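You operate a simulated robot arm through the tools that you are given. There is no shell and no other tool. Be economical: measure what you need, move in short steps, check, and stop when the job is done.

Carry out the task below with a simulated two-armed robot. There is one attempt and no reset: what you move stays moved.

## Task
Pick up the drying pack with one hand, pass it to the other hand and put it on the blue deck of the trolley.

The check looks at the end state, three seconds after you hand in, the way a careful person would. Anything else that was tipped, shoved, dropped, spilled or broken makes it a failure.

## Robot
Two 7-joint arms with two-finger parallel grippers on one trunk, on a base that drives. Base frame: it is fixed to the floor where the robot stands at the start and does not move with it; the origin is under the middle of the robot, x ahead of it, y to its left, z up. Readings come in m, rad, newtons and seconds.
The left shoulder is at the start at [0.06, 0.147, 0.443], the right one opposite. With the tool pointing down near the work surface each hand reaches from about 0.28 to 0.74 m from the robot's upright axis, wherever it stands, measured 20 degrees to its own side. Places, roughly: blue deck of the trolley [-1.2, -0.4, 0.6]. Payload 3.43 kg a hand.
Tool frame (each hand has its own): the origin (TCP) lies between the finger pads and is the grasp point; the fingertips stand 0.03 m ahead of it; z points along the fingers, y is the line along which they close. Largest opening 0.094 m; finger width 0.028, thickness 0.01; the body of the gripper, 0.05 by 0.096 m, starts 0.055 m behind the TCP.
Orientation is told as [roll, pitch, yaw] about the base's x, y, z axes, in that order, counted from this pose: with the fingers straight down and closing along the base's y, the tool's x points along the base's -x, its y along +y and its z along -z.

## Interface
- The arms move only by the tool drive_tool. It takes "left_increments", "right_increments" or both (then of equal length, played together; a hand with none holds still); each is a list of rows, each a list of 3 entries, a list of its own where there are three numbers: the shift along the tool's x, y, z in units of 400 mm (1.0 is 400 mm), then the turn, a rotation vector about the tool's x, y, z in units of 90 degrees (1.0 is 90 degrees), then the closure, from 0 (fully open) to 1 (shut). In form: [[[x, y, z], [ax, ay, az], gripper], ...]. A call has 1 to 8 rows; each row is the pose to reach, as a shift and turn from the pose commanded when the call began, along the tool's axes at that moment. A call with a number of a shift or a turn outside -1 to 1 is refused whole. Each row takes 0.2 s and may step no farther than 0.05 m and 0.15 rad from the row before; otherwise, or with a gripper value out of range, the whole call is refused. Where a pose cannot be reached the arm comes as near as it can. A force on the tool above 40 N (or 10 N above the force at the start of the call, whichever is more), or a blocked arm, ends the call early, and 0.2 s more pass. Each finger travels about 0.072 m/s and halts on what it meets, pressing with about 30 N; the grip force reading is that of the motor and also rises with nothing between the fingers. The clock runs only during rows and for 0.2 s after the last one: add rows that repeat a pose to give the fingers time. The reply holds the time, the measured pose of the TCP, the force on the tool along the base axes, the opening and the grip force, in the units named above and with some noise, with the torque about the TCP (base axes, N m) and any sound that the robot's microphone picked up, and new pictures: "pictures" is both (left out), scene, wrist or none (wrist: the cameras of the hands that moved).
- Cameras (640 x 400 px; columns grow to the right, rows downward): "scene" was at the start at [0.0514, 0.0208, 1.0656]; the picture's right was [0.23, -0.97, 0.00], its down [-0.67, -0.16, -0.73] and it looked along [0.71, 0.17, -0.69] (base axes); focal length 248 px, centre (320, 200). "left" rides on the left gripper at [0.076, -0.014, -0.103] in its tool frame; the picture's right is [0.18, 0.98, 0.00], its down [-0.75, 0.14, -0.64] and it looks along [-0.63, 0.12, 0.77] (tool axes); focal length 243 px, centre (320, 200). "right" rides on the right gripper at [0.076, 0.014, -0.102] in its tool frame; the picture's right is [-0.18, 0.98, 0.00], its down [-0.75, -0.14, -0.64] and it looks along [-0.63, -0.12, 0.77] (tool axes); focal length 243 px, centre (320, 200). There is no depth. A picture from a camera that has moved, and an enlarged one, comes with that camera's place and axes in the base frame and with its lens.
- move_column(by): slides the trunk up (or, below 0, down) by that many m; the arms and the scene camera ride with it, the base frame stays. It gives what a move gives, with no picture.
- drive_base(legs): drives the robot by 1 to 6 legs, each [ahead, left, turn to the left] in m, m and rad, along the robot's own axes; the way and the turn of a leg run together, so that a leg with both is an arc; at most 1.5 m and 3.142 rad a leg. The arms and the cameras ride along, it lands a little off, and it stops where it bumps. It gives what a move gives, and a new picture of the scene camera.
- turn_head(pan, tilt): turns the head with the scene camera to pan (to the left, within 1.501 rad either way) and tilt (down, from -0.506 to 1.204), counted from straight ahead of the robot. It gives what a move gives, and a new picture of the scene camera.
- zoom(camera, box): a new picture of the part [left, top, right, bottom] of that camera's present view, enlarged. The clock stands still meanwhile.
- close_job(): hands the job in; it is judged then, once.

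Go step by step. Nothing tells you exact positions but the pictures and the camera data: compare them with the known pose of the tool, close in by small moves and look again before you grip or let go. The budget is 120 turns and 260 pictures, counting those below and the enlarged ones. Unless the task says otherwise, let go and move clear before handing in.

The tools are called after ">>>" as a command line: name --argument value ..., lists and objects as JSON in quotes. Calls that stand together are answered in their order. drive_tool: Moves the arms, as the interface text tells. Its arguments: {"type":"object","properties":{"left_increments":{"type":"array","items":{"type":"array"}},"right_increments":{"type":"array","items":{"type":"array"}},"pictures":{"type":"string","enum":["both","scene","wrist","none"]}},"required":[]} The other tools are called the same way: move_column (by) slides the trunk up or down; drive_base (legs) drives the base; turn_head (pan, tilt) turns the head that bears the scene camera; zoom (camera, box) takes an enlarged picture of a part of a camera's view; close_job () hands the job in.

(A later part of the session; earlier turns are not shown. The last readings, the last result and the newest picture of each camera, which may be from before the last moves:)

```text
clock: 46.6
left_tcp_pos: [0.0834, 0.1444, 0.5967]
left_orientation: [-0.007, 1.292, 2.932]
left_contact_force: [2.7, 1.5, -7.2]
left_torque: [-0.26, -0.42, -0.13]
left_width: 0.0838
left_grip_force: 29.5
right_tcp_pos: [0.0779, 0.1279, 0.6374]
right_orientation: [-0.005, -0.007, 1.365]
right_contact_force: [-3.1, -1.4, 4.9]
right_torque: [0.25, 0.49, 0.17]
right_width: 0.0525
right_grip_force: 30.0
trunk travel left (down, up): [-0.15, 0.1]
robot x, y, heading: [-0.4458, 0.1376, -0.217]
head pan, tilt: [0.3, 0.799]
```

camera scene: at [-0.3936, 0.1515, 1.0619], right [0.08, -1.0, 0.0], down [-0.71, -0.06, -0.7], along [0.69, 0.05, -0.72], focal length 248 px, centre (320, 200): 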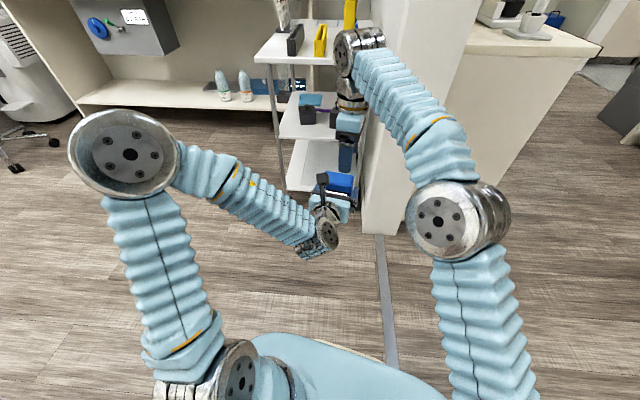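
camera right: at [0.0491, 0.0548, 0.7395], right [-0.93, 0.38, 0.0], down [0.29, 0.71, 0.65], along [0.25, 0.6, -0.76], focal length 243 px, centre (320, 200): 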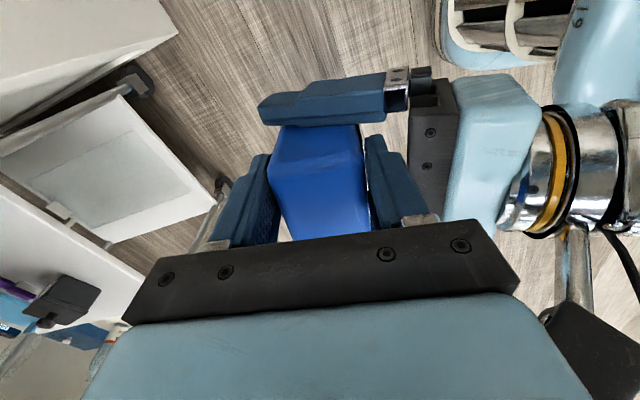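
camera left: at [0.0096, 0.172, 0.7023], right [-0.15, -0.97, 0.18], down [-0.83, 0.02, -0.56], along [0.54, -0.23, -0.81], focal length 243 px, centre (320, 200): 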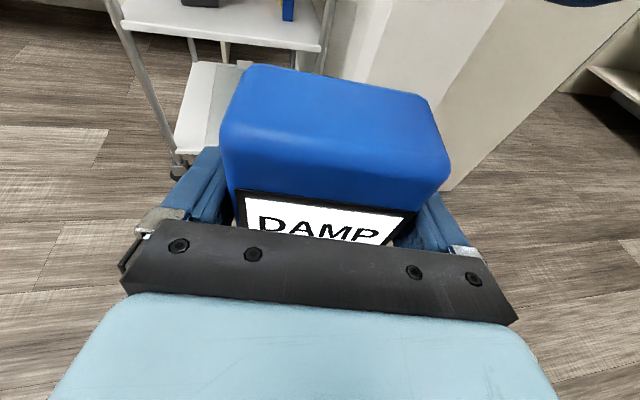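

The internal force is nearly gone. I open the left hand and see that the right carries the pack.

>>> drive_tool --left_increments '[[[0, 0, 0], [0, 0, 0], 0.3], [[0, 0, 0], [0, 0, 0], 0], [[0, 0, 0], [0, 0, 0], 0], [[0, 0, 0], [0, 0, 0], 0]]' --pictures "wrist"

>>> zoom --camera "right" --box '[200, 40, 480, 240]'

```text
clock: 47.6
left_tcp_pos: [0.0828, 0.1447, 0.5968]
left_orientation: [-0.009, 1.292, 2.933]
left_contact_force: [0.1, 0.0, 0.5]
left_torque: [0.0, -0.01, 0.01]
left_width: 0.0942
left_grip_force: 0.1
right_tcp_pos: [0.0766, 0.1272, 0.6366]
right_orientation: [-0.004, -0.005, 1.366]
right_contact_force: [0.6, 0.0, 0.3]
right_torque: [-0.02, -0.01, -0.02]
right_width: 0.0524
right_grip_force: 30.3
trunk travel left (down, up): [-0.15, 0.1]
robot x, y, heading: [-0.443, 0.1384, -0.216]
head pan, tilt: [0.3, 0.799]
camera left: at [0.0099, 0.1734, 0.6984], right [-0.15, -0.97, 0.17], down [-0.84, 0.03, -0.55], along [0.53, -0.23, -0.82], focal length 243 px, centre (320, 200)
```

left: 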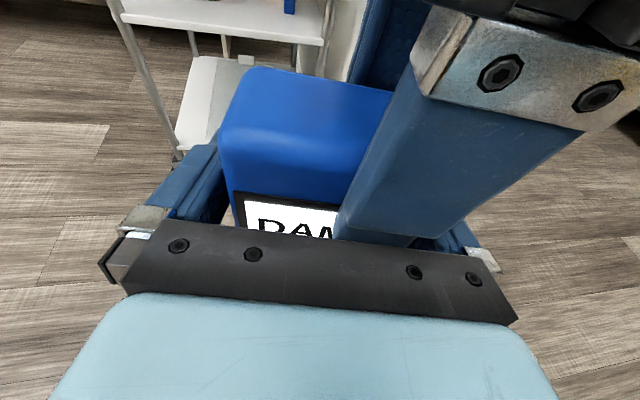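

```text
2.00 times, centred on (340, 140) of right
camera zoom: at [0.0473, 0.0547, 0.7393], right [-0.92, 0.38, 0.0], down [0.29, 0.71, 0.65], along [0.25, 0.6, -0.76], focal length 485 px, centre (280, 320)
```

zoom: 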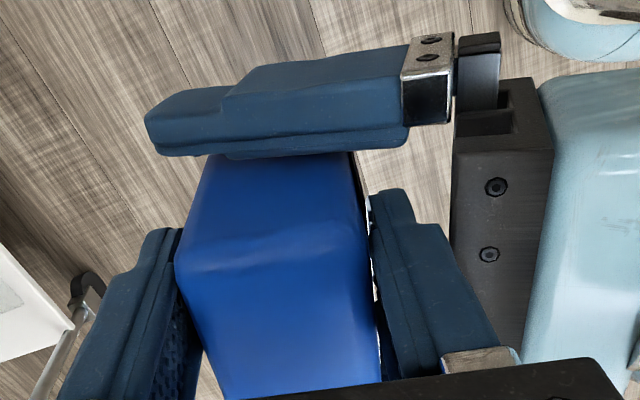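

The left hand is open and the pack stays. I lift the right hand 2 cm and check it comes along.

>>> drive_tool --right_increments '[[[0, 0, -0.015], [0, 0, 0], 0.75], [[0, 0, -0.03], [0, 0, 0], 0.75], [[0, 0, -0.05], [0, 0, 0], 0.75]]' --pictures "wrist"

>>> zoom --camera "left" --box '[0, 0, 640, 400]'

```text
clock: 48.4
left_tcp_pos: [0.0837, 0.1445, 0.5983]
left_orientation: [-0.01, 1.295, 2.933]
left_contact_force: [-0.5, -0.6, -1.1]
left_torque: [0.01, 0.02, 0.01]
left_width: 0.0939
left_grip_force: 0.0
right_tcp_pos: [0.0786, 0.1282, 0.6592]
right_orientation: [-0.004, -0.006, 1.367]
right_contact_force: [0.7, 0.2, -2.6]
right_torque: [-0.09, -0.01, -0.02]
right_width: 0.0524
right_grip_force: 30.5
trunk travel left (down, up): [-0.15, 0.1]
robot x, y, heading: [-0.4474, 0.1381, -0.218]
head pan, tilt: [0.3, 0.799]
camera right: at [0.0479, 0.0552, 0.7598], right [-0.92, 0.38, 0.0], down [0.29, 0.71, 0.65], along [0.25, 0.6, -0.76], focal length 243 px, centre (320, 200)
```

right: 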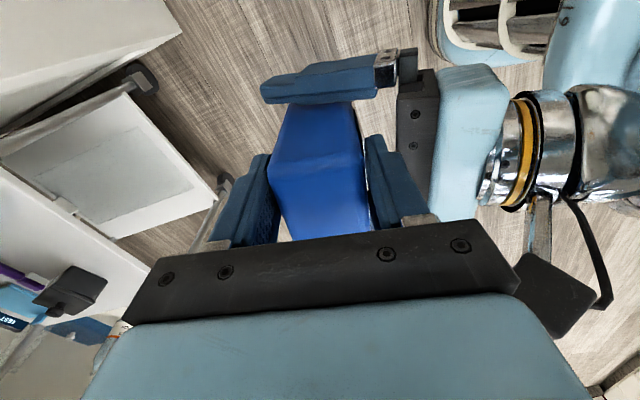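

```text
1.00 times, centred on (320, 200) of left (not enlarged: the box is as wide or as high as the picture)
camera zoom: at [0.01, 0.1735, 0.6983], right [-0.15, -0.97, 0.17], down [-0.84, 0.03, -0.55], along [0.53, -0.23, -0.82], focal length 243 px, centre (320, 200)
```

zoom: 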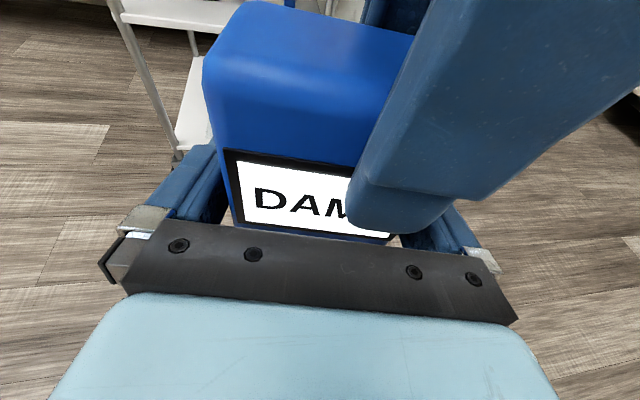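

The right hand carries the pack. I lift it clear of the left hand, then pull the left hand away.

>>> drive_tool --right_increments '[[[0, 0, -0.05], [0, 0, 0], 0.75], [[0, 0, -0.1], [0, 0, 0], 0.75], [[0, 0, -0.15], [0, 0, 0], 0.75], [[0, 0, -0.2], [0, 0, 0], 0.75], [[0, 0, -0.25], [0, 0, 0], 0.75]]' --pictures "none"

>>> drive_tool --left_increments '[[[-0.02, -0.05, -0.05], [0, 0, 0], 0], [[-0.04, -0.1, -0.1], [0, 0, 0], 0], [[-0.06, -0.17, -0.15], [0, 0, 0], 0], [[-0.08, -0.25, -0.2], [0, 0, 0], 0], [[-0.1, -0.33, -0.22], [0, 0, 0], 0], [[-0.12, -0.41, -0.24], [0, 0, 0], 0]]' --pictures "scene"

```text
clock: 49.6
left_tcp_pos: [0.0832, 0.1459, 0.5986]
left_orientation: [-0.008, 1.293, 2.934]
left_contact_force: [0.3, 0.2, 0.0]
left_torque: [0.02, -0.01, -0.01]
left_width: 0.0941
left_grip_force: 0.1
right_tcp_pos: [0.0771, 0.1267, 0.7582]
right_orientation: [-0.005, -0.007, 1.367]
right_contact_force: [0.0, -0.4, -2.7]
right_torque: [-0.09, 0.01, -0.01]
right_width: 0.0525
right_grip_force: 30.3
trunk travel left (down, up): [-0.15, 0.1]
robot x, y, heading: [-0.4461, 0.1354, -0.222]
head pan, tilt: [0.3, 0.799]
```

```text
clock: 51.2
left_tcp_pos: [0.0913, 0.2747, 0.6297]
left_orientation: [-0.029, 1.355, 2.738]
left_contact_force: [0.3, -0.4, -0.6]
left_torque: [0.02, 0.01, 0.01]
left_width: 0.094
left_grip_force: 0.1
left hand out of reach, approached as far as the arm can: row 1, 2, 3, 4, 5, 6
right_tcp_pos: [0.0771, 0.1262, 0.7584]
right_orientation: [-0.002, -0.007, 1.365]
right_contact_force: [0.7, -0.2, -3.5]
right_torque: [-0.04, 0.01, 0.03]
right_width: 0.0524
right_grip_force: 30.0
trunk travel left (down, up): [-0.15, 0.1]
robot x, y, heading: [-0.4435, 0.1371, -0.218]
head pan, tilt: [0.3, 0.799]
stopped in row 6 (left hand): the arm was blocked; the commanded pose is now the measured one
camera scene: at [-0.3932, 0.1513, 1.0619], right [0.08, -1.0, 0.0], down [-0.71, -0.06, -0.7], along [0.69, 0.06, -0.72], focal length 248 px, centre (320, 200)
```

scene: 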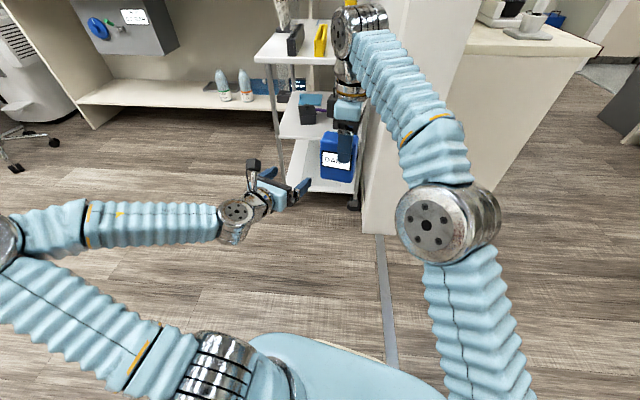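

The left hand is clear and the pack hangs upright from the right hand. Now I look toward the destination trolley behind on the right.

>>> turn_head --pan -1.5 --tilt 0.6

>>> drive_base --legs '[[0, 0, -0.5]]'

```text
clock: 53.0
left_tcp_pos: [0.0911, 0.2774, 0.6299]
left_orientation: [-0.024, 1.353, 2.745]
left_contact_force: [0.1, 0.2, 0.8]
left_torque: [0.02, 0.02, -0.01]
left_width: 0.0938
left_grip_force: 0.2
right_tcp_pos: [0.0775, 0.1288, 0.7598]
right_orientation: [-0.002, -0.008, 1.366]
right_contact_force: [-0.1, 0.0, -2.4]
right_torque: [-0.02, 0.02, -0.02]
right_width: 0.0524
right_grip_force: 30.2
trunk travel left (down, up): [-0.15, 0.1]
robot x, y, heading: [-0.4477, 0.1399, -0.222]
head pan, tilt: [-1.499, 0.6]
camera scene: at [-0.4869, 0.0581, 1.0788], right [-0.99, 0.15, 0.0], down [0.08, 0.56, -0.83], along [-0.12, -0.82, -0.56], focal length 248 px, centre (320, 200)
```

scene: 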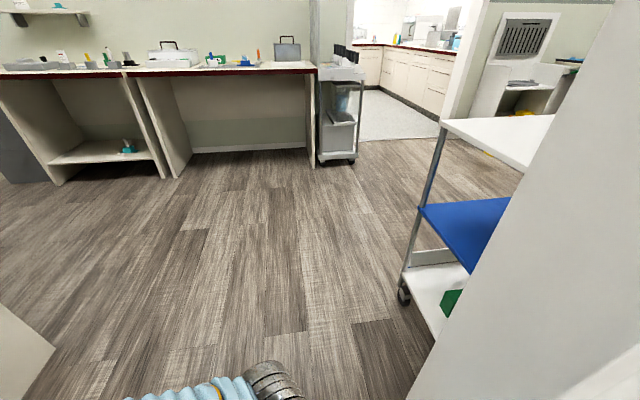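

```text
clock: 54.9
left_tcp_pos: [0.091, 0.001, 0.6297]
left_orientation: [-0.024, 1.351, 2.24]
left_contact_force: [-0.3, 0.0, 0.4]
left_torque: [-0.02, 0.0, -0.01]
left_width: 0.0939
left_grip_force: 0.0
right_tcp_pos: [0.0079, -0.1235, 0.7591]
right_orientation: [-0.004, -0.007, 0.861]
right_contact_force: [-0.1, 0.5, -2.4]
right_torque: [-0.04, 0.05, 0.03]
right_width: 0.0523
right_grip_force: 30.2
trunk travel left (down, up): [-0.15, 0.1]
robot x, y, heading: [-0.4482, 0.1349, -0.729]
head pan, tilt: [-1.499, 0.6]
camera scene: at [-0.5208, 0.0885, 1.0788], right [-0.79, 0.61, 0.0], down [0.34, 0.45, -0.83], along [-0.5, -0.65, -0.56], focal length 248 px, centre (320, 200)
```

scene: 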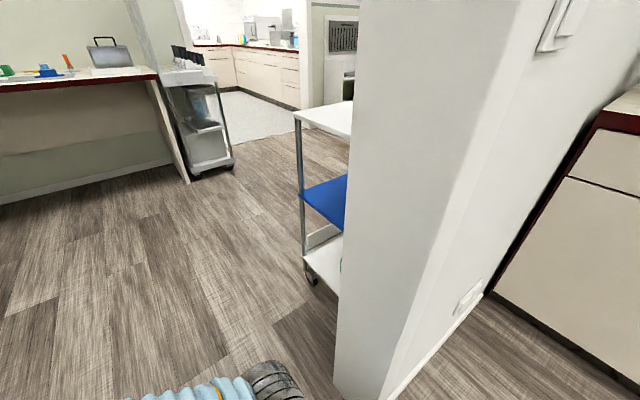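

The blue deck is a middle shelf of a trolley behind a white pillar, near (-1.2, -0.4); it is best approached from its +x side. I drive diagonally into the open floor first, clear of pillar and bench.

>>> drive_base --legs '[[0.476, -0.352, 0]]'

```text
clock: 58.2
left_tcp_pos: [0.2118, -0.5791, 0.6297]
left_orientation: [-0.025, 1.352, 2.245]
left_contact_force: [-0.2, 0.5, 1.0]
left_torque: [0.0, -0.02, 0.02]
left_width: 0.094
left_grip_force: 0.1
right_tcp_pos: [0.1295, -0.7044, 0.759]
right_orientation: [-0.002, -0.007, 0.867]
right_contact_force: [0.1, -0.2, -3.1]
right_torque: [-0.03, 0.03, 0.0]
right_width: 0.0524
right_grip_force: 29.7
trunk travel left (down, up): [-0.15, 0.1]
robot x, y, heading: [-0.3261, -0.4442, -0.721]
head pan, tilt: [-1.499, 0.6]
camera scene: at [-0.3997, -0.4943, 1.0788], right [-0.8, 0.6, 0.0], down [0.34, 0.45, -0.83], along [-0.5, -0.66, -0.56], focal length 248 px, centre (320, 200)
```

scene: 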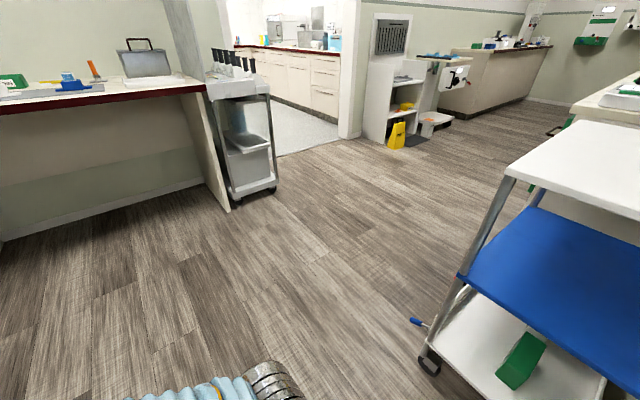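

The blue deck is visible, empty, beneath a white top shelf. I turn right more to see the whole of it.

>>> drive_base --legs '[[0, 0, -0.8]]'

>>> zoom --camera "scene" --box '[160, 60, 560, 310]'

```text
clock: 60.7
left_tcp_pos: [-0.0508, -0.9262, 0.6304]
left_orientation: [-0.024, 1.352, 1.437]
left_contact_force: [-0.5, -0.2, -0.6]
left_torque: [-0.03, 0.03, -0.03]
left_width: 0.0936
left_grip_force: 0.0
right_tcp_pos: [-0.1984, -0.953, 0.76]
right_orientation: [-0.004, -0.008, 0.061]
right_contact_force: [-1.0, -0.3, -2.5]
right_torque: [0.0, 0.05, 0.01]
right_width: 0.052
right_grip_force: 29.8
trunk travel left (down, up): [-0.15, 0.1]
robot x, y, heading: [-0.3261, -0.4471, -1.529]
head pan, tilt: [-1.499, 0.6]
camera scene: at [-0.413, -0.4241, 1.0788], right [-0.11, 0.99, 0.0], down [0.56, 0.07, -0.83], along [-0.82, -0.09, -0.56], focal length 248 px, centre (320, 200)
```

scene: 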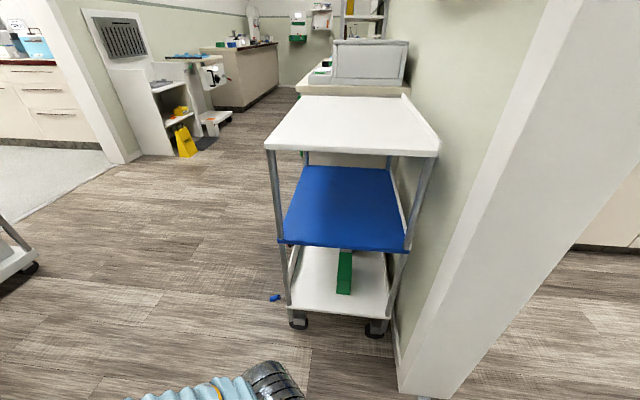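

```text
1.60 times, centred on (360, 185) of scene
camera zoom: at [-0.413, -0.4241, 1.0788], right [-0.11, 0.99, 0.0], down [0.56, 0.07, -0.83], along [-0.82, -0.09, -0.56], focal length 396 px, centre (256, 224)
```

zoom: 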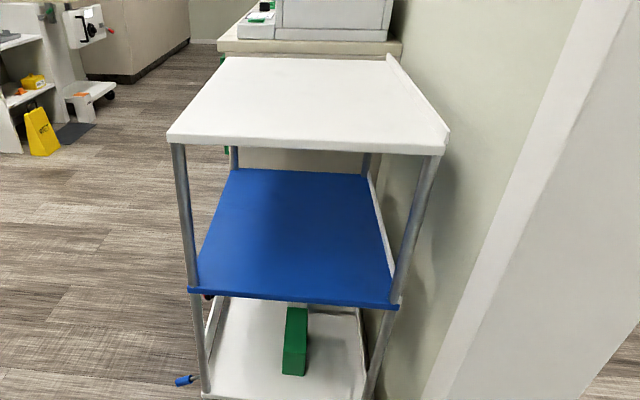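

The blue deck (z≈0.5) sits under a top shelf (underside ≈0.8), too low for the vertical right hand. My plan is to set the pack on the empty top shelf with the right hand, re-grip it horizontally with the same hand, then slide it onto the blue deck upright. I turn to face the trolley.

>>> drive_base --legs '[[0, 0.1, 0], [0, 0, -1.6]]'

>>> turn_head --pan 0.0 --tilt 0.6

```text
clock: 65.8
left_tcp_pos: [-0.7116, -0.7053, 0.6305]
left_orientation: [-0.025, 1.352, -0.153]
left_contact_force: [-0.3, -0.5, -0.1]
left_torque: [0.01, 0.0, 0.0]
left_width: 0.094
left_grip_force: 0.0
right_tcp_pos: [-0.733, -0.5558, 0.7598]
right_orientation: [-0.003, -0.006, -1.533]
right_contact_force: [-0.1, -0.7, -3.8]
right_torque: [0.08, 0.01, 0.0]
right_width: 0.052
right_grip_force: 29.7
trunk travel left (down, up): [-0.15, 0.1]
robot x, y, heading: [-0.223, -0.4418, -3.122]
head pan, tilt: [-1.499, 0.6]
camera scene: at [-0.202, -0.3508, 1.0788], right [1.0, 0.09, 0.0], down [0.05, -0.56, -0.83], along [-0.08, 0.82, -0.56], focal length 248 px, centre (320, 200)
```

scene: 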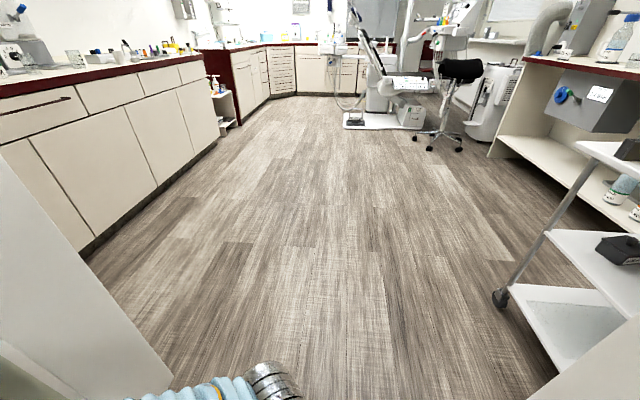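

```text
clock: 67.3
left_tcp_pos: [-0.7108, -0.7051, 0.6297]
left_orientation: [-0.023, 1.353, -0.153]
left_contact_force: [0.7, 0.5, -0.3]
left_torque: [-0.02, 0.05, 0.03]
left_width: 0.094
left_grip_force: 0.1
right_tcp_pos: [-0.7349, -0.5565, 0.7594]
right_orientation: [-0.004, -0.007, -1.533]
right_contact_force: [0.2, 0.2, -3.3]
right_torque: [0.04, 0.0, 0.02]
right_width: 0.0523
right_grip_force: 29.9
trunk travel left (down, up): [-0.15, 0.1]
robot x, y, heading: [-0.2289, -0.4454, -3.122]
head pan, tilt: [0.0, 0.6]
camera scene: at [-0.2822, -0.4407, 1.0788], right [-0.02, 1.0, 0.0], down [0.57, 0.01, -0.82], along [-0.82, -0.02, -0.57], focal length 248 px, centre (320, 200)
```

scene: 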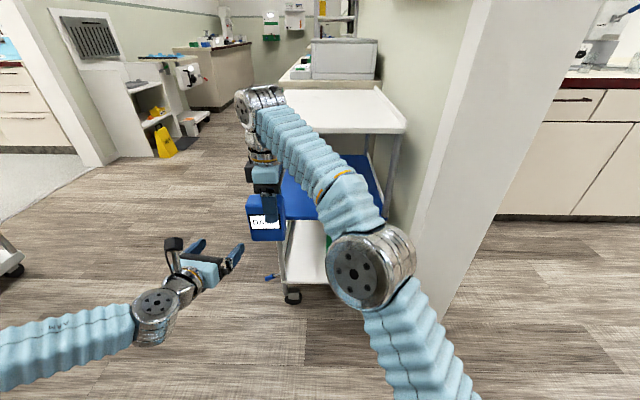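

Reaching above the top shelf would be a stretch, and the vertical right hand won't fit under it. A better way: let the left hand hold the pack again briefly while the right re-grips it tilted about 60°, so the right hand can slide it onto the deck upright. I back off and lower the right hand a bit forward.

>>> drive_base --legs '[[-0.17, 0, 0]]'

>>> drive_tool --right_increments '[[[0, -0.05, 0.07], [0, 0, 0], 0.75], [[0, -0.1, 0.14], [0, 0, 0], 0.75], [[0, -0.15, 0.21], [0, 0, 0], 0.75], [[0, -0.2, 0.286], [0, 0, 0], 0.75]]' --pictures "both"

>>> zoom --camera "left" --box '[0, 0, 640, 400]'

```text
clock: 68.8
left_tcp_pos: [-0.5408, -0.7014, 0.6299]
left_orientation: [-0.025, 1.353, -0.153]
left_contact_force: [0.3, 0.6, -0.7]
left_torque: [-0.02, 0.01, -0.01]
left_width: 0.094
left_grip_force: 0.1
right_tcp_pos: [-0.5634, -0.5536, 0.759]
right_orientation: [-0.004, -0.006, -1.532]
right_contact_force: [-0.9, 0.3, -2.1]
right_torque: [0.06, 0.0, -0.01]
right_width: 0.0521
right_grip_force: 30.4
trunk travel left (down, up): [-0.15, 0.1]
robot x, y, heading: [-0.0568, -0.4397, -3.121]
head pan, tilt: [0.0, 0.6]
camera scene: at [-0.1124, -0.4371, 1.0788], right [-0.02, 1.0, 0.0], down [0.57, 0.01, -0.82], along [-0.82, -0.02, -0.57], focal length 248 px, centre (320, 200)
```

scene: 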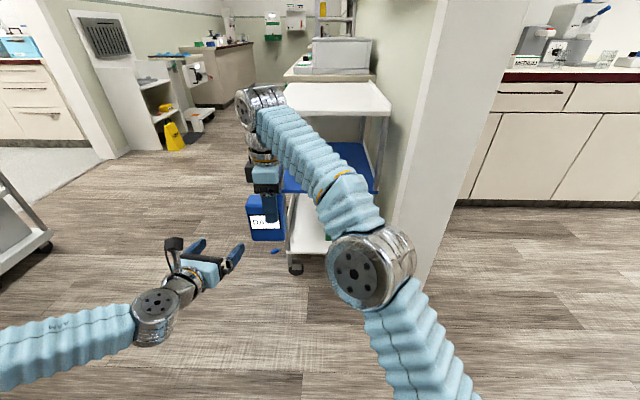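

```text
clock: 69.8
left_tcp_pos: [-0.5417, -0.7017, 0.6311]
left_orientation: [-0.027, 1.355, -0.156]
left_contact_force: [-0.5, 0.0, -0.7]
left_torque: [-0.03, -0.04, 0.01]
left_width: 0.094
left_grip_force: 0.1
right_tcp_pos: [-0.6425, -0.5565, 0.645]
right_orientation: [-0.005, -0.008, -1.533]
right_contact_force: [0.4, 0.1, -3.3]
right_torque: [0.06, 0.05, 0.0]
right_width: 0.0524
right_grip_force: 30.5
trunk travel left (down, up): [-0.15, 0.1]
robot x, y, heading: [-0.0534, -0.4347, -3.121]
head pan, tilt: [0.0, 0.6]
camera scene: at [-0.112, -0.437, 1.0789], right [-0.02, 1.0, 0.0], down [0.56, 0.01, -0.83], along [-0.82, -0.02, -0.56], focal length 248 px, centre (320, 200)
camera right: at [-0.6312, -0.4797, 0.7469], right [0.99, -0.15, 0.0], down [-0.11, -0.75, 0.65], along [-0.1, -0.64, -0.76], focal length 243 px, centre (320, 200)
```

scene: 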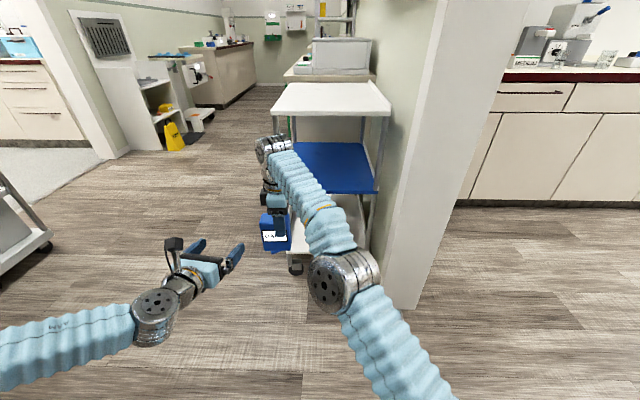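
right: 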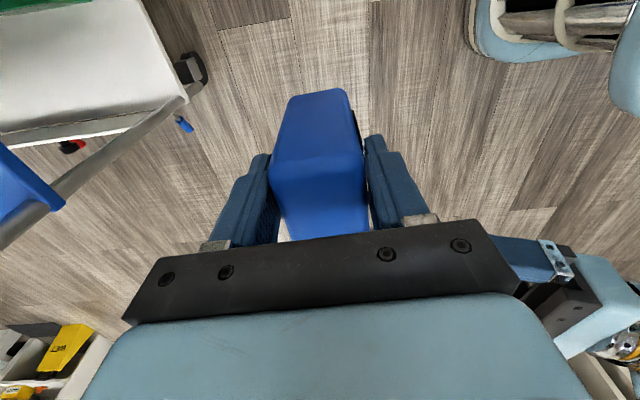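

```text
1.00 times, centred on (320, 200) of left (not enlarged: the box is as wide or as high as the picture)
camera zoom: at [-0.4606, -0.7257, 0.7256], right [0.09, 0.98, 0.17], down [0.8, 0.03, -0.6], along [-0.59, 0.19, -0.78], focal length 243 px, centre (320, 200)
```

zoom: 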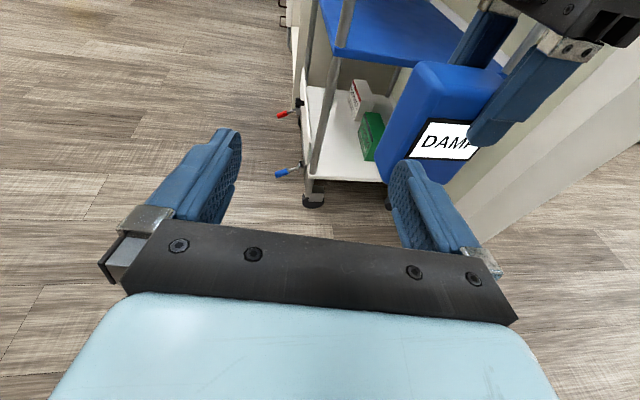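

The geometry matches the earlier handover. I bring the left hand behind the pack, aligned, about 10 cm back.

>>> drive_tool --left_increments '[[[-0.019, 0.08, 0.019], [0.03, -0.01, -0.0065], 0], [[-0.038, 0.16, 0.038], [0.059, -0.02, -0.013], 0], [[-0.057, 0.24, 0.056], [0.089, -0.03, -0.02], 0], [[-0.076, 0.32, 0.075], [0.118, -0.04, -0.026], 0]]' --pictures "wrist"

```text
clock: 70.8
left_tcp_pos: [-0.5478, -0.5726, 0.5925]
left_orientation: [-0.04, 1.293, 0.026]
left_contact_force: [-0.2, -0.9, -0.7]
left_torque: [-0.01, 0.0, 0.03]
left_width: 0.0942
left_grip_force: 0.0
left hand out of reach, approached as far as the arm can: row 1, 2, 3
right_tcp_pos: [-0.6419, -0.5565, 0.6454]
right_orientation: [-0.003, -0.006, -1.532]
right_contact_force: [0.6, -0.1, -3.3]
right_torque: [0.06, 0.01, -0.01]
right_width: 0.0522
right_grip_force: 30.2
trunk travel left (down, up): [-0.15, 0.1]
robot x, y, heading: [-0.0542, -0.4354, -3.116]
head pan, tilt: [0.0, 0.6]
camera left: at [-0.4701, -0.5817, 0.6937], right [-0.11, 0.98, 0.17], down [0.81, 0.19, -0.55], along [-0.57, 0.07, -0.82], focal length 243 px, centre (320, 200)
```

left: 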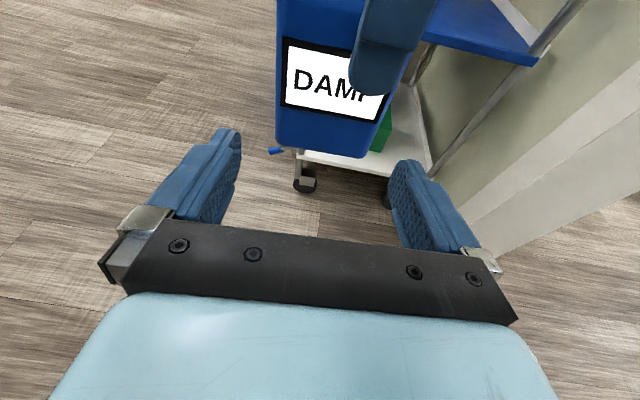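

Aligned within a few millimetres. I advance the left hand most of the way and look.

>>> drive_tool --left_increments '[[[0.016, 0, 0.058], [-0.007, 0, 0.002], 0], [[0.033, 0, 0.116], [-0.0135, 0, 0.004], 0], [[0.046, 0, 0.162], [-0.0135, 0, 0.004], 0]]' --pictures "wrist"

>>> zoom --camera "right" --box '[240, 60, 600, 285]'

```text
clock: 71.6
left_tcp_pos: [-0.615, -0.575, 0.5918]
left_orientation: [-0.041, 1.292, -0.005]
left_contact_force: [0.5, 0.0, -0.5]
left_torque: [0.0, -0.01, 0.0]
left_width: 0.0938
left_grip_force: 0.1
right_tcp_pos: [-0.6436, -0.5559, 0.6447]
right_orientation: [-0.005, -0.007, -1.532]
right_contact_force: [0.2, 0.5, -3.5]
right_torque: [0.06, 0.01, 0.01]
right_width: 0.0521
right_grip_force: 29.6
trunk travel left (down, up): [-0.15, 0.1]
robot x, y, heading: [-0.0525, -0.436, -3.117]
head pan, tilt: [0.0, 0.6]
camera left: at [-0.5368, -0.5855, 0.6922], right [-0.09, 0.98, 0.17], down [0.82, 0.17, -0.55], along [-0.57, 0.09, -0.82], focal length 243 px, centre (320, 200)
```

left: 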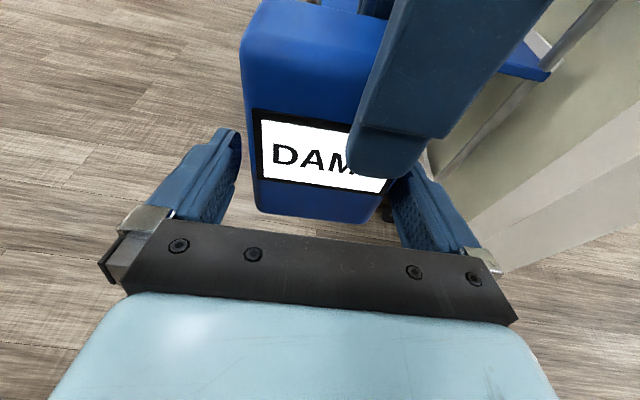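

```text
1.78 times, centred on (420, 172) of right
camera zoom: at [-0.6314, -0.4799, 0.7465], right [0.99, -0.15, 0.0], down [-0.11, -0.75, 0.65], along [-0.1, -0.64, -0.76], focal length 431 px, centre (142, 249)
```

zoom: 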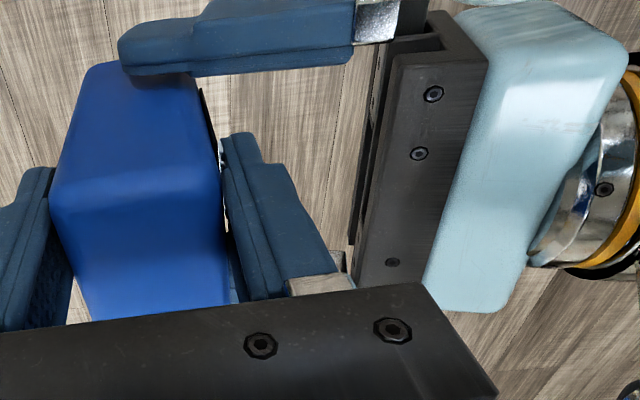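

Both left fingers straddle the pack cleanly. I go 22 mm further and close the left hand.

>>> drive_tool --left_increments '[[[0.0075, 0, 0.027], [0, 0, 0], 0], [[0.015, 0, 0.053], [0, 0, 0], 0], [[0.015, 0, 0.053], [0, 0, 0], 0.3], [[0.015, 0, 0.053], [0, 0, 0], 0.6], [[0.015, 0, 0.053], [0, 0, 0], 0.6], [[0.015, 0, 0.053], [0, 0, 0], 0.6]]' --pictures "wrist"

>>> zoom --camera "right" --box '[240, 60, 600, 285]'

```text
clock: 73.0
left_tcp_pos: [-0.6353, -0.5749, 0.5923]
left_orientation: [-0.04, 1.291, -0.004]
left_contact_force: [5.6, 10.6, 0.5]
left_torque: [0.2, 0.18, -0.16]
left_width: 0.0844
left_grip_force: 30.3
right_tcp_pos: [-0.6419, -0.5572, 0.6436]
right_orientation: [-0.004, -0.009, -1.532]
right_contact_force: [-5.9, -11.1, -4.0]
right_torque: [-0.68, 0.16, -0.1]
right_width: 0.052
right_grip_force: 30.1
trunk travel left (down, up): [-0.15, 0.1]
robot x, y, heading: [-0.0565, -0.4368, -3.122]
head pan, tilt: [0.0, 0.6]
camera left: at [-0.5585, -0.5858, 0.6933], right [-0.09, 0.98, 0.17], down [0.82, 0.16, -0.55], along [-0.57, 0.09, -0.82], focal length 243 px, centre (320, 200)
```

left: 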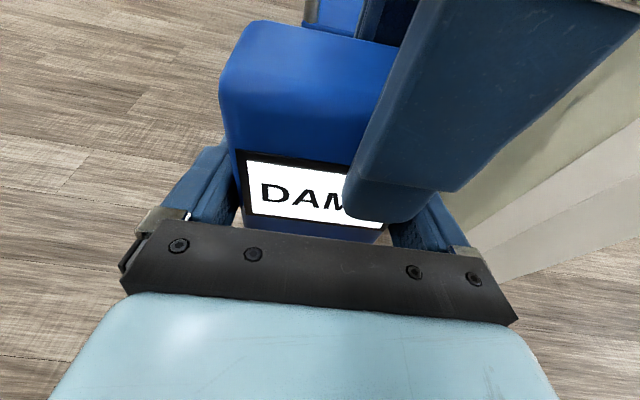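

```text
1.78 times, centred on (420, 172) of right
camera zoom: at [-0.6314, -0.4802, 0.7464], right [0.99, -0.15, 0.0], down [-0.11, -0.75, 0.65], along [-0.1, -0.64, -0.76], focal length 431 px, centre (142, 249)
```

zoom: 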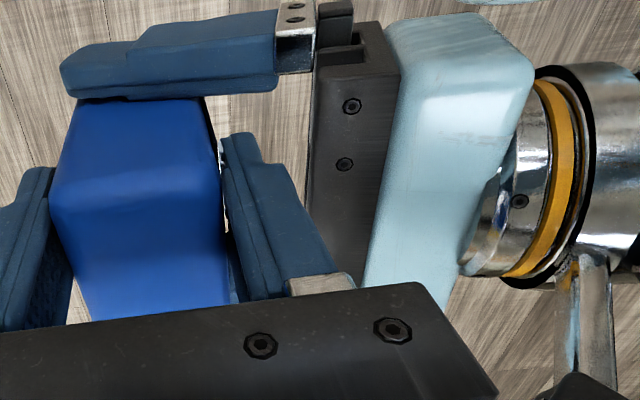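

Left holds again (84 mm, 30 N). Now I open the right fingers to 66 mm, tilt that hand 60° about its closing axis around the pack, keeping the fingers astride.

>>> drive_tool --right_increments '[[[0, 0, 0], [0, 0, 0], 0.4], [[0, 0, 0], [0, 0, 0], 0.3], [[0, 0, 0], [0, 0, 0], 0.3]]' --pictures "wrist"

>>> zoom --camera "right" --box '[200, 60, 500, 260]'

```text
clock: 73.8
left_tcp_pos: [-0.637, -0.5767, 0.5923]
left_orientation: [-0.043, 1.291, -0.001]
left_contact_force: [-0.4, 0.2, 0.4]
left_torque: [0.02, 0.01, -0.01]
left_width: 0.0843
left_grip_force: 30.5
right_tcp_pos: [-0.6422, -0.5556, 0.6459]
right_orientation: [-0.003, -0.007, -1.534]
right_contact_force: [0.1, -0.5, 0.2]
right_torque: [0.0, 0.01, 0.02]
right_width: 0.0656
right_grip_force: 0.1
trunk travel left (down, up): [-0.15, 0.1]
robot x, y, heading: [-0.055, -0.4372, -3.122]
head pan, tilt: [0.0, 0.6]
camera right: at [-0.6314, -0.4799, 0.7465], right [0.99, -0.15, 0.0], down [-0.11, -0.75, 0.65], along [-0.1, -0.64, -0.76], focal length 243 px, centre (320, 200)
```

right: 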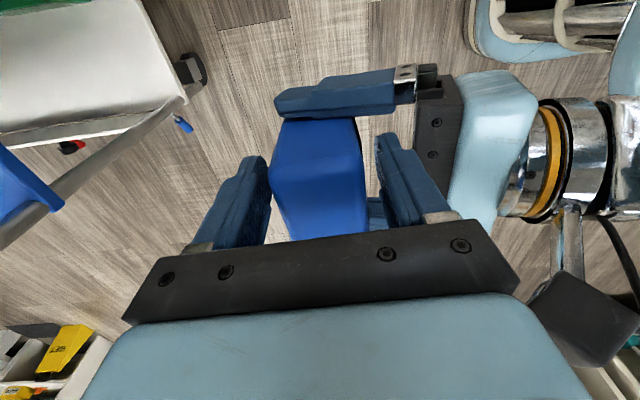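

```text
2.00 times, centred on (350, 160) of right
camera zoom: at [-0.6314, -0.4799, 0.7465], right [0.99, -0.15, 0.0], down [-0.11, -0.75, 0.65], along [-0.1, -0.64, -0.76], focal length 485 px, centre (260, 280)
```

zoom: 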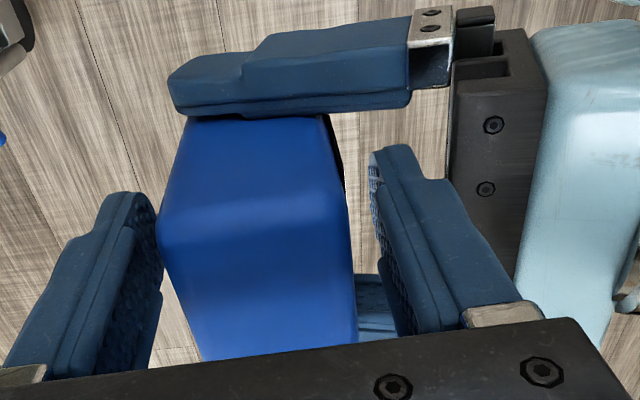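

Clear on both sides. I rotate the right hand by −60° about its closing axis, sinking 12 mm.

>>> drive_tool --right_increments '[[[0, 0, 0.0], [0, -0.083, 0], 0.3], [[0, 0, 0.0], [0, -0.167, 0], 0.3], [[0, 0, 0.005], [0, -0.25, 0], 0.3], [[0, 0, 0.01], [0, -0.333, 0], 0.3], [[0, 0, 0.015], [0, -0.417, 0], 0.3], [[0, 0, 0.02], [0, -0.5, 0], 0.3], [[0, 0, 0.025], [0, -0.583, 0], 0.3], [[0, 0, 0.03], [0, -0.667, 0], 0.3]]' --pictures "both"

>>> zoom --camera "left" --box '[0, 0, 640, 400]'

```text
clock: 75.6
left_tcp_pos: [-0.6365, -0.5753, 0.5926]
left_orientation: [-0.039, 1.291, -0.002]
left_contact_force: [-11.5, -2.3, -10.0]
left_torque: [0.17, -0.93, -0.18]
left_width: 0.08
left_grip_force: 30.2
right_tcp_pos: [-0.7307, -0.5793, 0.6556]
right_orientation: [-0.008, -1.058, -1.525]
right_contact_force: [12.1, 3.1, 6.1]
right_torque: [0.06, -0.56, 0.39]
right_width: 0.0729
right_grip_force: 6.2
right hand out of reach, approached as far as the arm can: row 1, 2, 3, 4, 5, 6, 7, 8
trunk travel left (down, up): [-0.15, 0.1]
robot x, y, heading: [-0.0535, -0.4365, -3.119]
head pan, tilt: [0.0, 0.6]
camera scene: at [-0.1123, -0.4372, 1.0788], right [-0.02, 1.0, 0.0], down [0.56, 0.01, -0.82], along [-0.82, -0.02, -0.57], focal length 248 px, centre (320, 200)
camera right: at [-0.7227, -0.4532, 0.6396], right [0.99, -0.05, 0.16], down [-0.15, 0.18, 0.97], along [-0.08, -0.98, 0.17], focal length 243 px, centre (320, 200)
```

scene: 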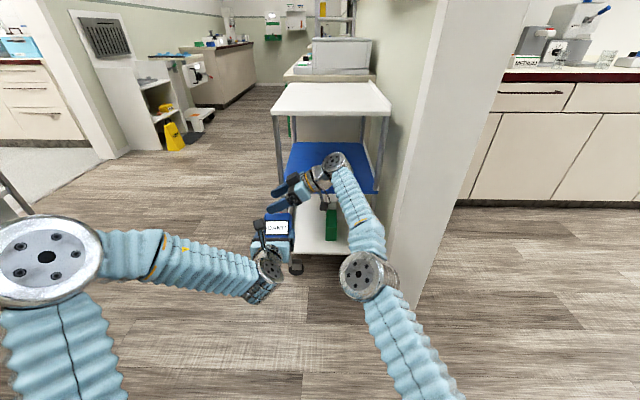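
right: 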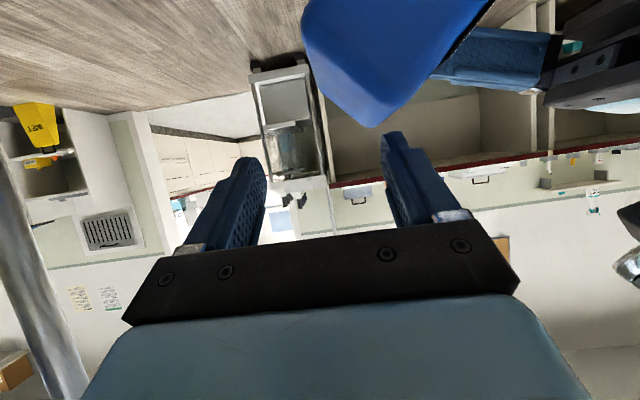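

```text
1.00 times, centred on (320, 200) of left (not enlarged: the box is as wide or as high as the picture)
camera zoom: at [-0.5585, -0.5864, 0.6929], right [-0.09, 0.98, 0.17], down [0.82, 0.17, -0.55], along [-0.57, 0.09, -0.82], focal length 243 px, centre (320, 200)
```

zoom: 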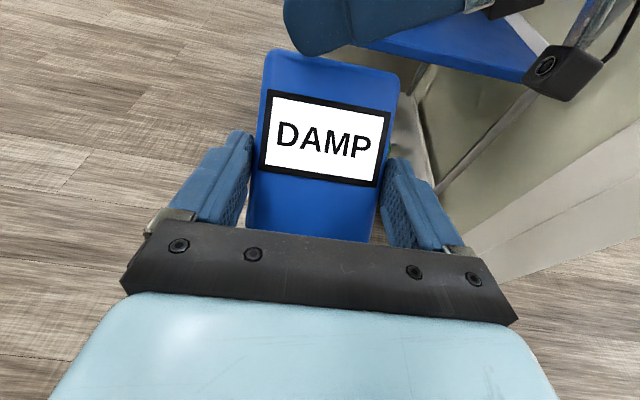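

The tilted pose was outside the right arm's reach here, so it drifted forward and leaned the pack in the left grip. I lift the right hand away at once.

>>> drive_tool --right_increments '[[[-0.03, 0, -0.017], [0, 0, 0], 0.1], [[-0.065, 0, -0.037], [0, 0, 0], 0], [[-0.1, 0, -0.056], [0, 0, 0], 0], [[-0.15, 0, -0.085], [0, 0, 0], 0]]' --pictures "both"

>>> zoom --camera "left" --box '[180, 20, 500, 220]'

```text
clock: 76.6
left_tcp_pos: [-0.6365, -0.5756, 0.5925]
left_orientation: [-0.04, 1.291, -0.003]
left_contact_force: [-0.7, 0.2, -3.6]
left_torque: [0.01, -0.13, -0.01]
left_width: 0.0797
left_grip_force: 29.5
right_tcp_pos: [-0.713, -0.5755, 0.7172]
right_orientation: [-0.007, -1.052, -1.527]
right_contact_force: [-0.5, -0.2, -0.7]
right_torque: [-0.01, 0.0, 0.02]
right_width: 0.0938
right_grip_force: 0.0
right hand out of reach, approached as far as the arm can: row 2, 3, 4
trunk travel left (down, up): [-0.15, 0.1]
robot x, y, heading: [-0.0572, -0.4371, -3.123]
head pan, tilt: [0.0, 0.6]
camera scene: at [-0.1125, -0.4371, 1.0788], right [-0.02, 1.0, 0.0], down [0.57, 0.01, -0.82], along [-0.82, -0.02, -0.57], focal length 248 px, centre (320, 200)
camera right: at [-0.7045, -0.4488, 0.7019], right [0.99, -0.05, 0.16], down [-0.14, 0.18, 0.97], along [-0.08, -0.98, 0.17], focal length 243 px, centre (320, 200)
```

scene: 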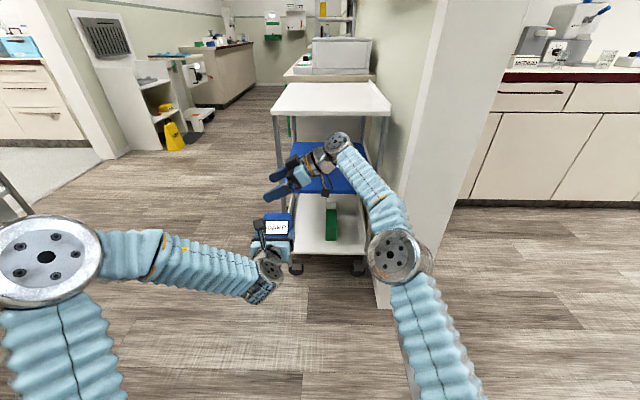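
right: 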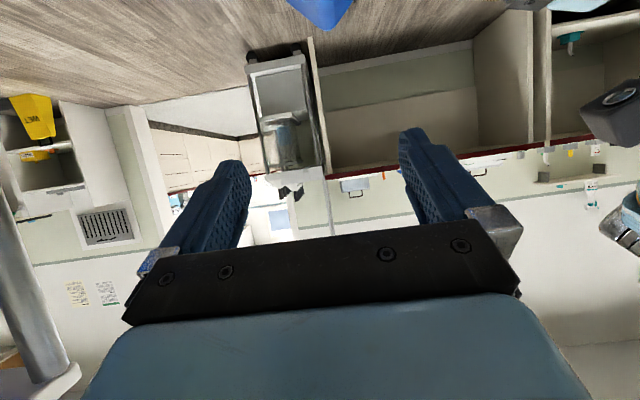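

```text
2.00 times, centred on (340, 120) of left
camera zoom: at [-0.5586, -0.5865, 0.6933], right [-0.09, 0.98, 0.17], down [0.82, 0.17, -0.55], along [-0.57, 0.09, -0.82], focal length 485 px, centre (280, 360)
```

zoom: 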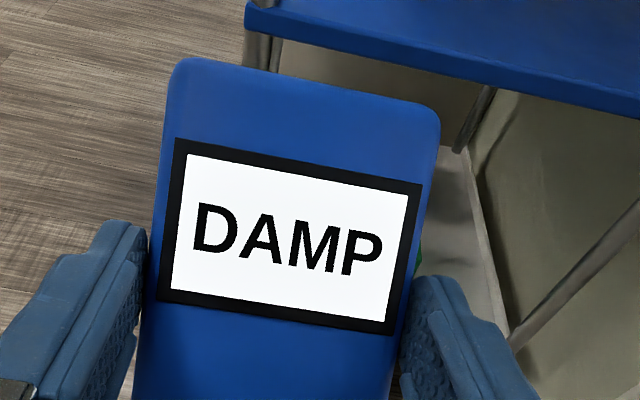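

The pack is still firmly held by the left hand but has swung to lie almost flat (its top pointing ahead, label up). That gives a good option: the right hand can now grip it from straight above across its width, then tilt forward, which rights the pack into a low-profile pose. I move the right hand clear and level, and bring the left hand back within easier reach.

>>> drive_tool --right_increments '[[[-0.007, 0.03, -0.04], [0, 0.083, 0], 0], [[-0.013, 0.06, -0.08], [0, 0.167, 0], 0], [[-0.02, 0.09, -0.12], [0, 0.25, 0], 0], [[-0.026, 0.12, -0.16], [0, 0.333, 0], 0], [[-0.033, 0.15, -0.2], [0, 0.417, 0], 0], [[-0.039, 0.18, -0.24], [0, 0.5, 0], 0], [[-0.046, 0.21, -0.28], [0, 0.583, 0], 0], [[-0.052, 0.25, -0.315], [0, 0.667, 0], 0]]' --pictures "none"

>>> drive_tool --left_increments '[[[-0.01, 0.025, -0.036], [0, 0, 0], 0.6], [[-0.02, 0.05, -0.072], [0, 0, 0], 0.6], [[-0.031, 0.075, -0.108], [0, 0, 0], 0.6], [[-0.041, 0.1, -0.144], [0, 0, 0], 0.6], [[-0.052, 0.125, -0.18], [0, 0, 0], 0.6], [[-0.062, 0.15, -0.216], [0, 0, 0], 0.6]]' --pictures "both"

```text
clock: 78.4
left_tcp_pos: [-0.6362, -0.575, 0.5917]
left_orientation: [-0.045, 1.293, -0.002]
left_contact_force: [-0.1, 0.0, -3.3]
left_torque: [0.03, -0.12, 0.01]
left_width: 0.0794
left_grip_force: 30.7
right_tcp_pos: [-0.6162, -0.5018, 0.7716]
right_orientation: [-0.06, -0.13, -1.457]
right_contact_force: [0.3, 0.5, -0.7]
right_torque: [-0.05, -0.01, 0.03]
right_width: 0.0939
right_grip_force: 0.0
right hand out of reach, approached as far as the arm can: row 3, 4, 5, 6, 7, 8
trunk travel left (down, up): [-0.15, 0.1]
robot x, y, heading: [-0.0581, -0.4393, -3.118]
head pan, tilt: [0.0, 0.6]
```

```text
clock: 79.8
left_tcp_pos: [-0.5514, -0.5125, 0.5915]
left_orientation: [-0.04, 1.292, -0.001]
left_contact_force: [0.2, -0.2, -3.4]
left_torque: [0.01, -0.13, -0.03]
left_width: 0.0798
left_grip_force: 29.8
right_tcp_pos: [-0.6157, -0.5025, 0.772]
right_orientation: [-0.059, -0.132, -1.453]
right_contact_force: [-0.4, 0.3, -0.5]
right_torque: [0.02, -0.02, 0.0]
right_width: 0.0943
right_grip_force: 0.2
trunk travel left (down, up): [-0.15, 0.1]
robot x, y, heading: [-0.0549, -0.4368, -3.117]
head pan, tilt: [0.0, 0.6]
camera scene: at [-0.1124, -0.4371, 1.0788], right [-0.02, 1.0, 0.0], down [0.57, 0.01, -0.82], along [-0.82, -0.02, -0.57], focal length 248 px, centre (320, 200)
camera left: at [-0.472, -0.5228, 0.6919], right [-0.09, 0.98, 0.17], down [0.82, 0.17, -0.55], along [-0.57, 0.09, -0.82], focal length 243 px, centre (320, 200)
```

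scene: 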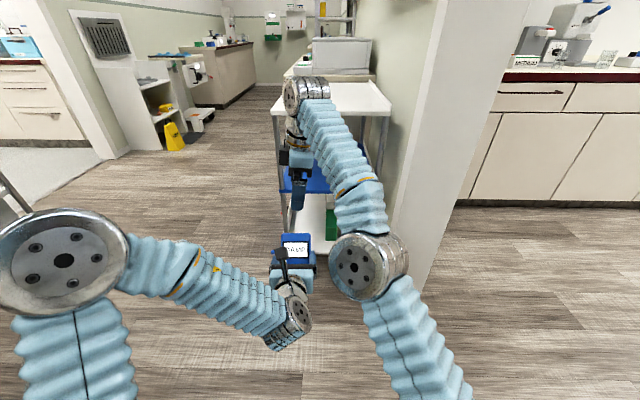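
left: 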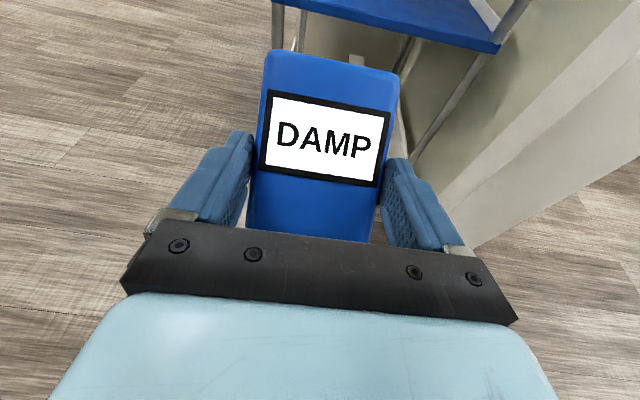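

The left hand reached its new place with the pack steady. Now I yaw the right hand to close sideways, staying above.

>>> drive_tool --right_increments '[[[0, 0.01, -0.01], [0, 0, 0.083], 0], [[0.01, 0.02, -0.02], [0, 0, 0.167], 0], [[0.02, 0.03, -0.03], [0, 0, 0.25], 0], [[0.02, 0.04, -0.04], [0, 0, 0.333], 0], [[0.02, 0.04, -0.05], [0, 0, 0.417], 0], [[0.02, 0.04, -0.05], [0, 0, 0.5], 0], [[0.02, 0.04, -0.05], [0, 0, 0.583], 0], [[0.02, 0.04, -0.05], [0, 0, 0.667], 0]]' --pictures "none"

>>> drive_tool --right_increments '[[[0, 0, 0], [0, 0, 0.08], 0], [[0, 0, 0], [0, 0, 0.16], 0], [[0, 0, 0], [0, 0, 0.24], 0], [[0, 0, 0], [0, 0, 0.32], 0], [[0, 0, 0], [0, 0, 0.393], 0]]' --pictures "both"

```text
clock: 81.6
left_tcp_pos: [-0.5508, -0.5124, 0.5911]
left_orientation: [-0.041, 1.292, -0.004]
left_contact_force: [-0.8, -0.1, -2.9]
left_torque: [-0.02, -0.15, 0.03]
left_width: 0.0798
left_grip_force: 30.7
right_tcp_pos: [-0.5998, -0.4916, 0.7905]
right_orientation: [0.082, -0.117, -2.512]
right_contact_force: [-0.2, -0.3, -0.2]
right_torque: [0.02, 0.01, 0.05]
right_width: 0.094
right_grip_force: 0.0
trunk travel left (down, up): [-0.15, 0.1]
robot x, y, heading: [-0.0544, -0.4375, -3.125]
head pan, tilt: [0.0, 0.6]
```

```text
clock: 82.8
left_tcp_pos: [-0.55, -0.5122, 0.5905]
left_orientation: [-0.042, 1.294, -0.001]
left_contact_force: [-0.3, 0.3, -2.6]
left_torque: [0.0, -0.09, -0.01]
left_width: 0.0797
left_grip_force: 29.8
right_tcp_pos: [-0.6007, -0.4927, 0.7901]
right_orientation: [0.137, -0.046, -3.128]
right_contact_force: [-0.4, -0.5, 0.3]
right_torque: [-0.03, -0.05, 0.01]
right_width: 0.0942
right_grip_force: 0.0
trunk travel left (down, up): [-0.15, 0.1]
robot x, y, heading: [-0.0535, -0.4385, -3.123]
head pan, tilt: [0.0, 0.6]
camera scene: at [-0.1124, -0.437, 1.0788], right [-0.02, 1.0, 0.0], down [0.57, 0.01, -0.82], along [-0.82, -0.02, -0.57], focal length 248 px, centre (320, 200)
camera right: at [-0.5203, -0.4921, 0.89], right [-0.16, -0.98, 0.14], down [-0.73, 0.22, 0.65], along [-0.67, 0.0, -0.75], focal length 243 px, centre (320, 200)
```

scene: 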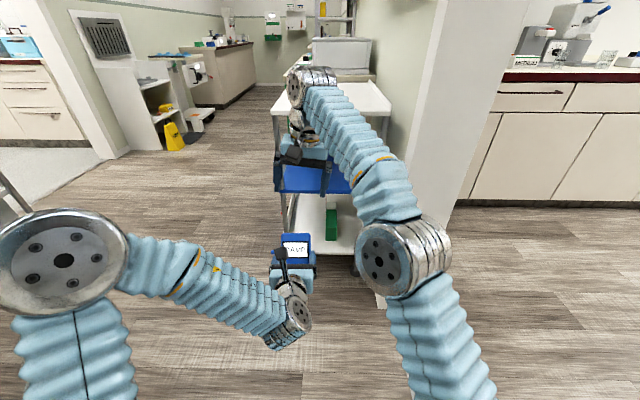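
right: 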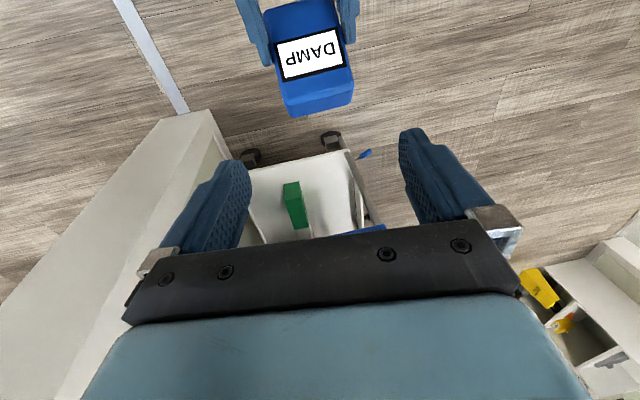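

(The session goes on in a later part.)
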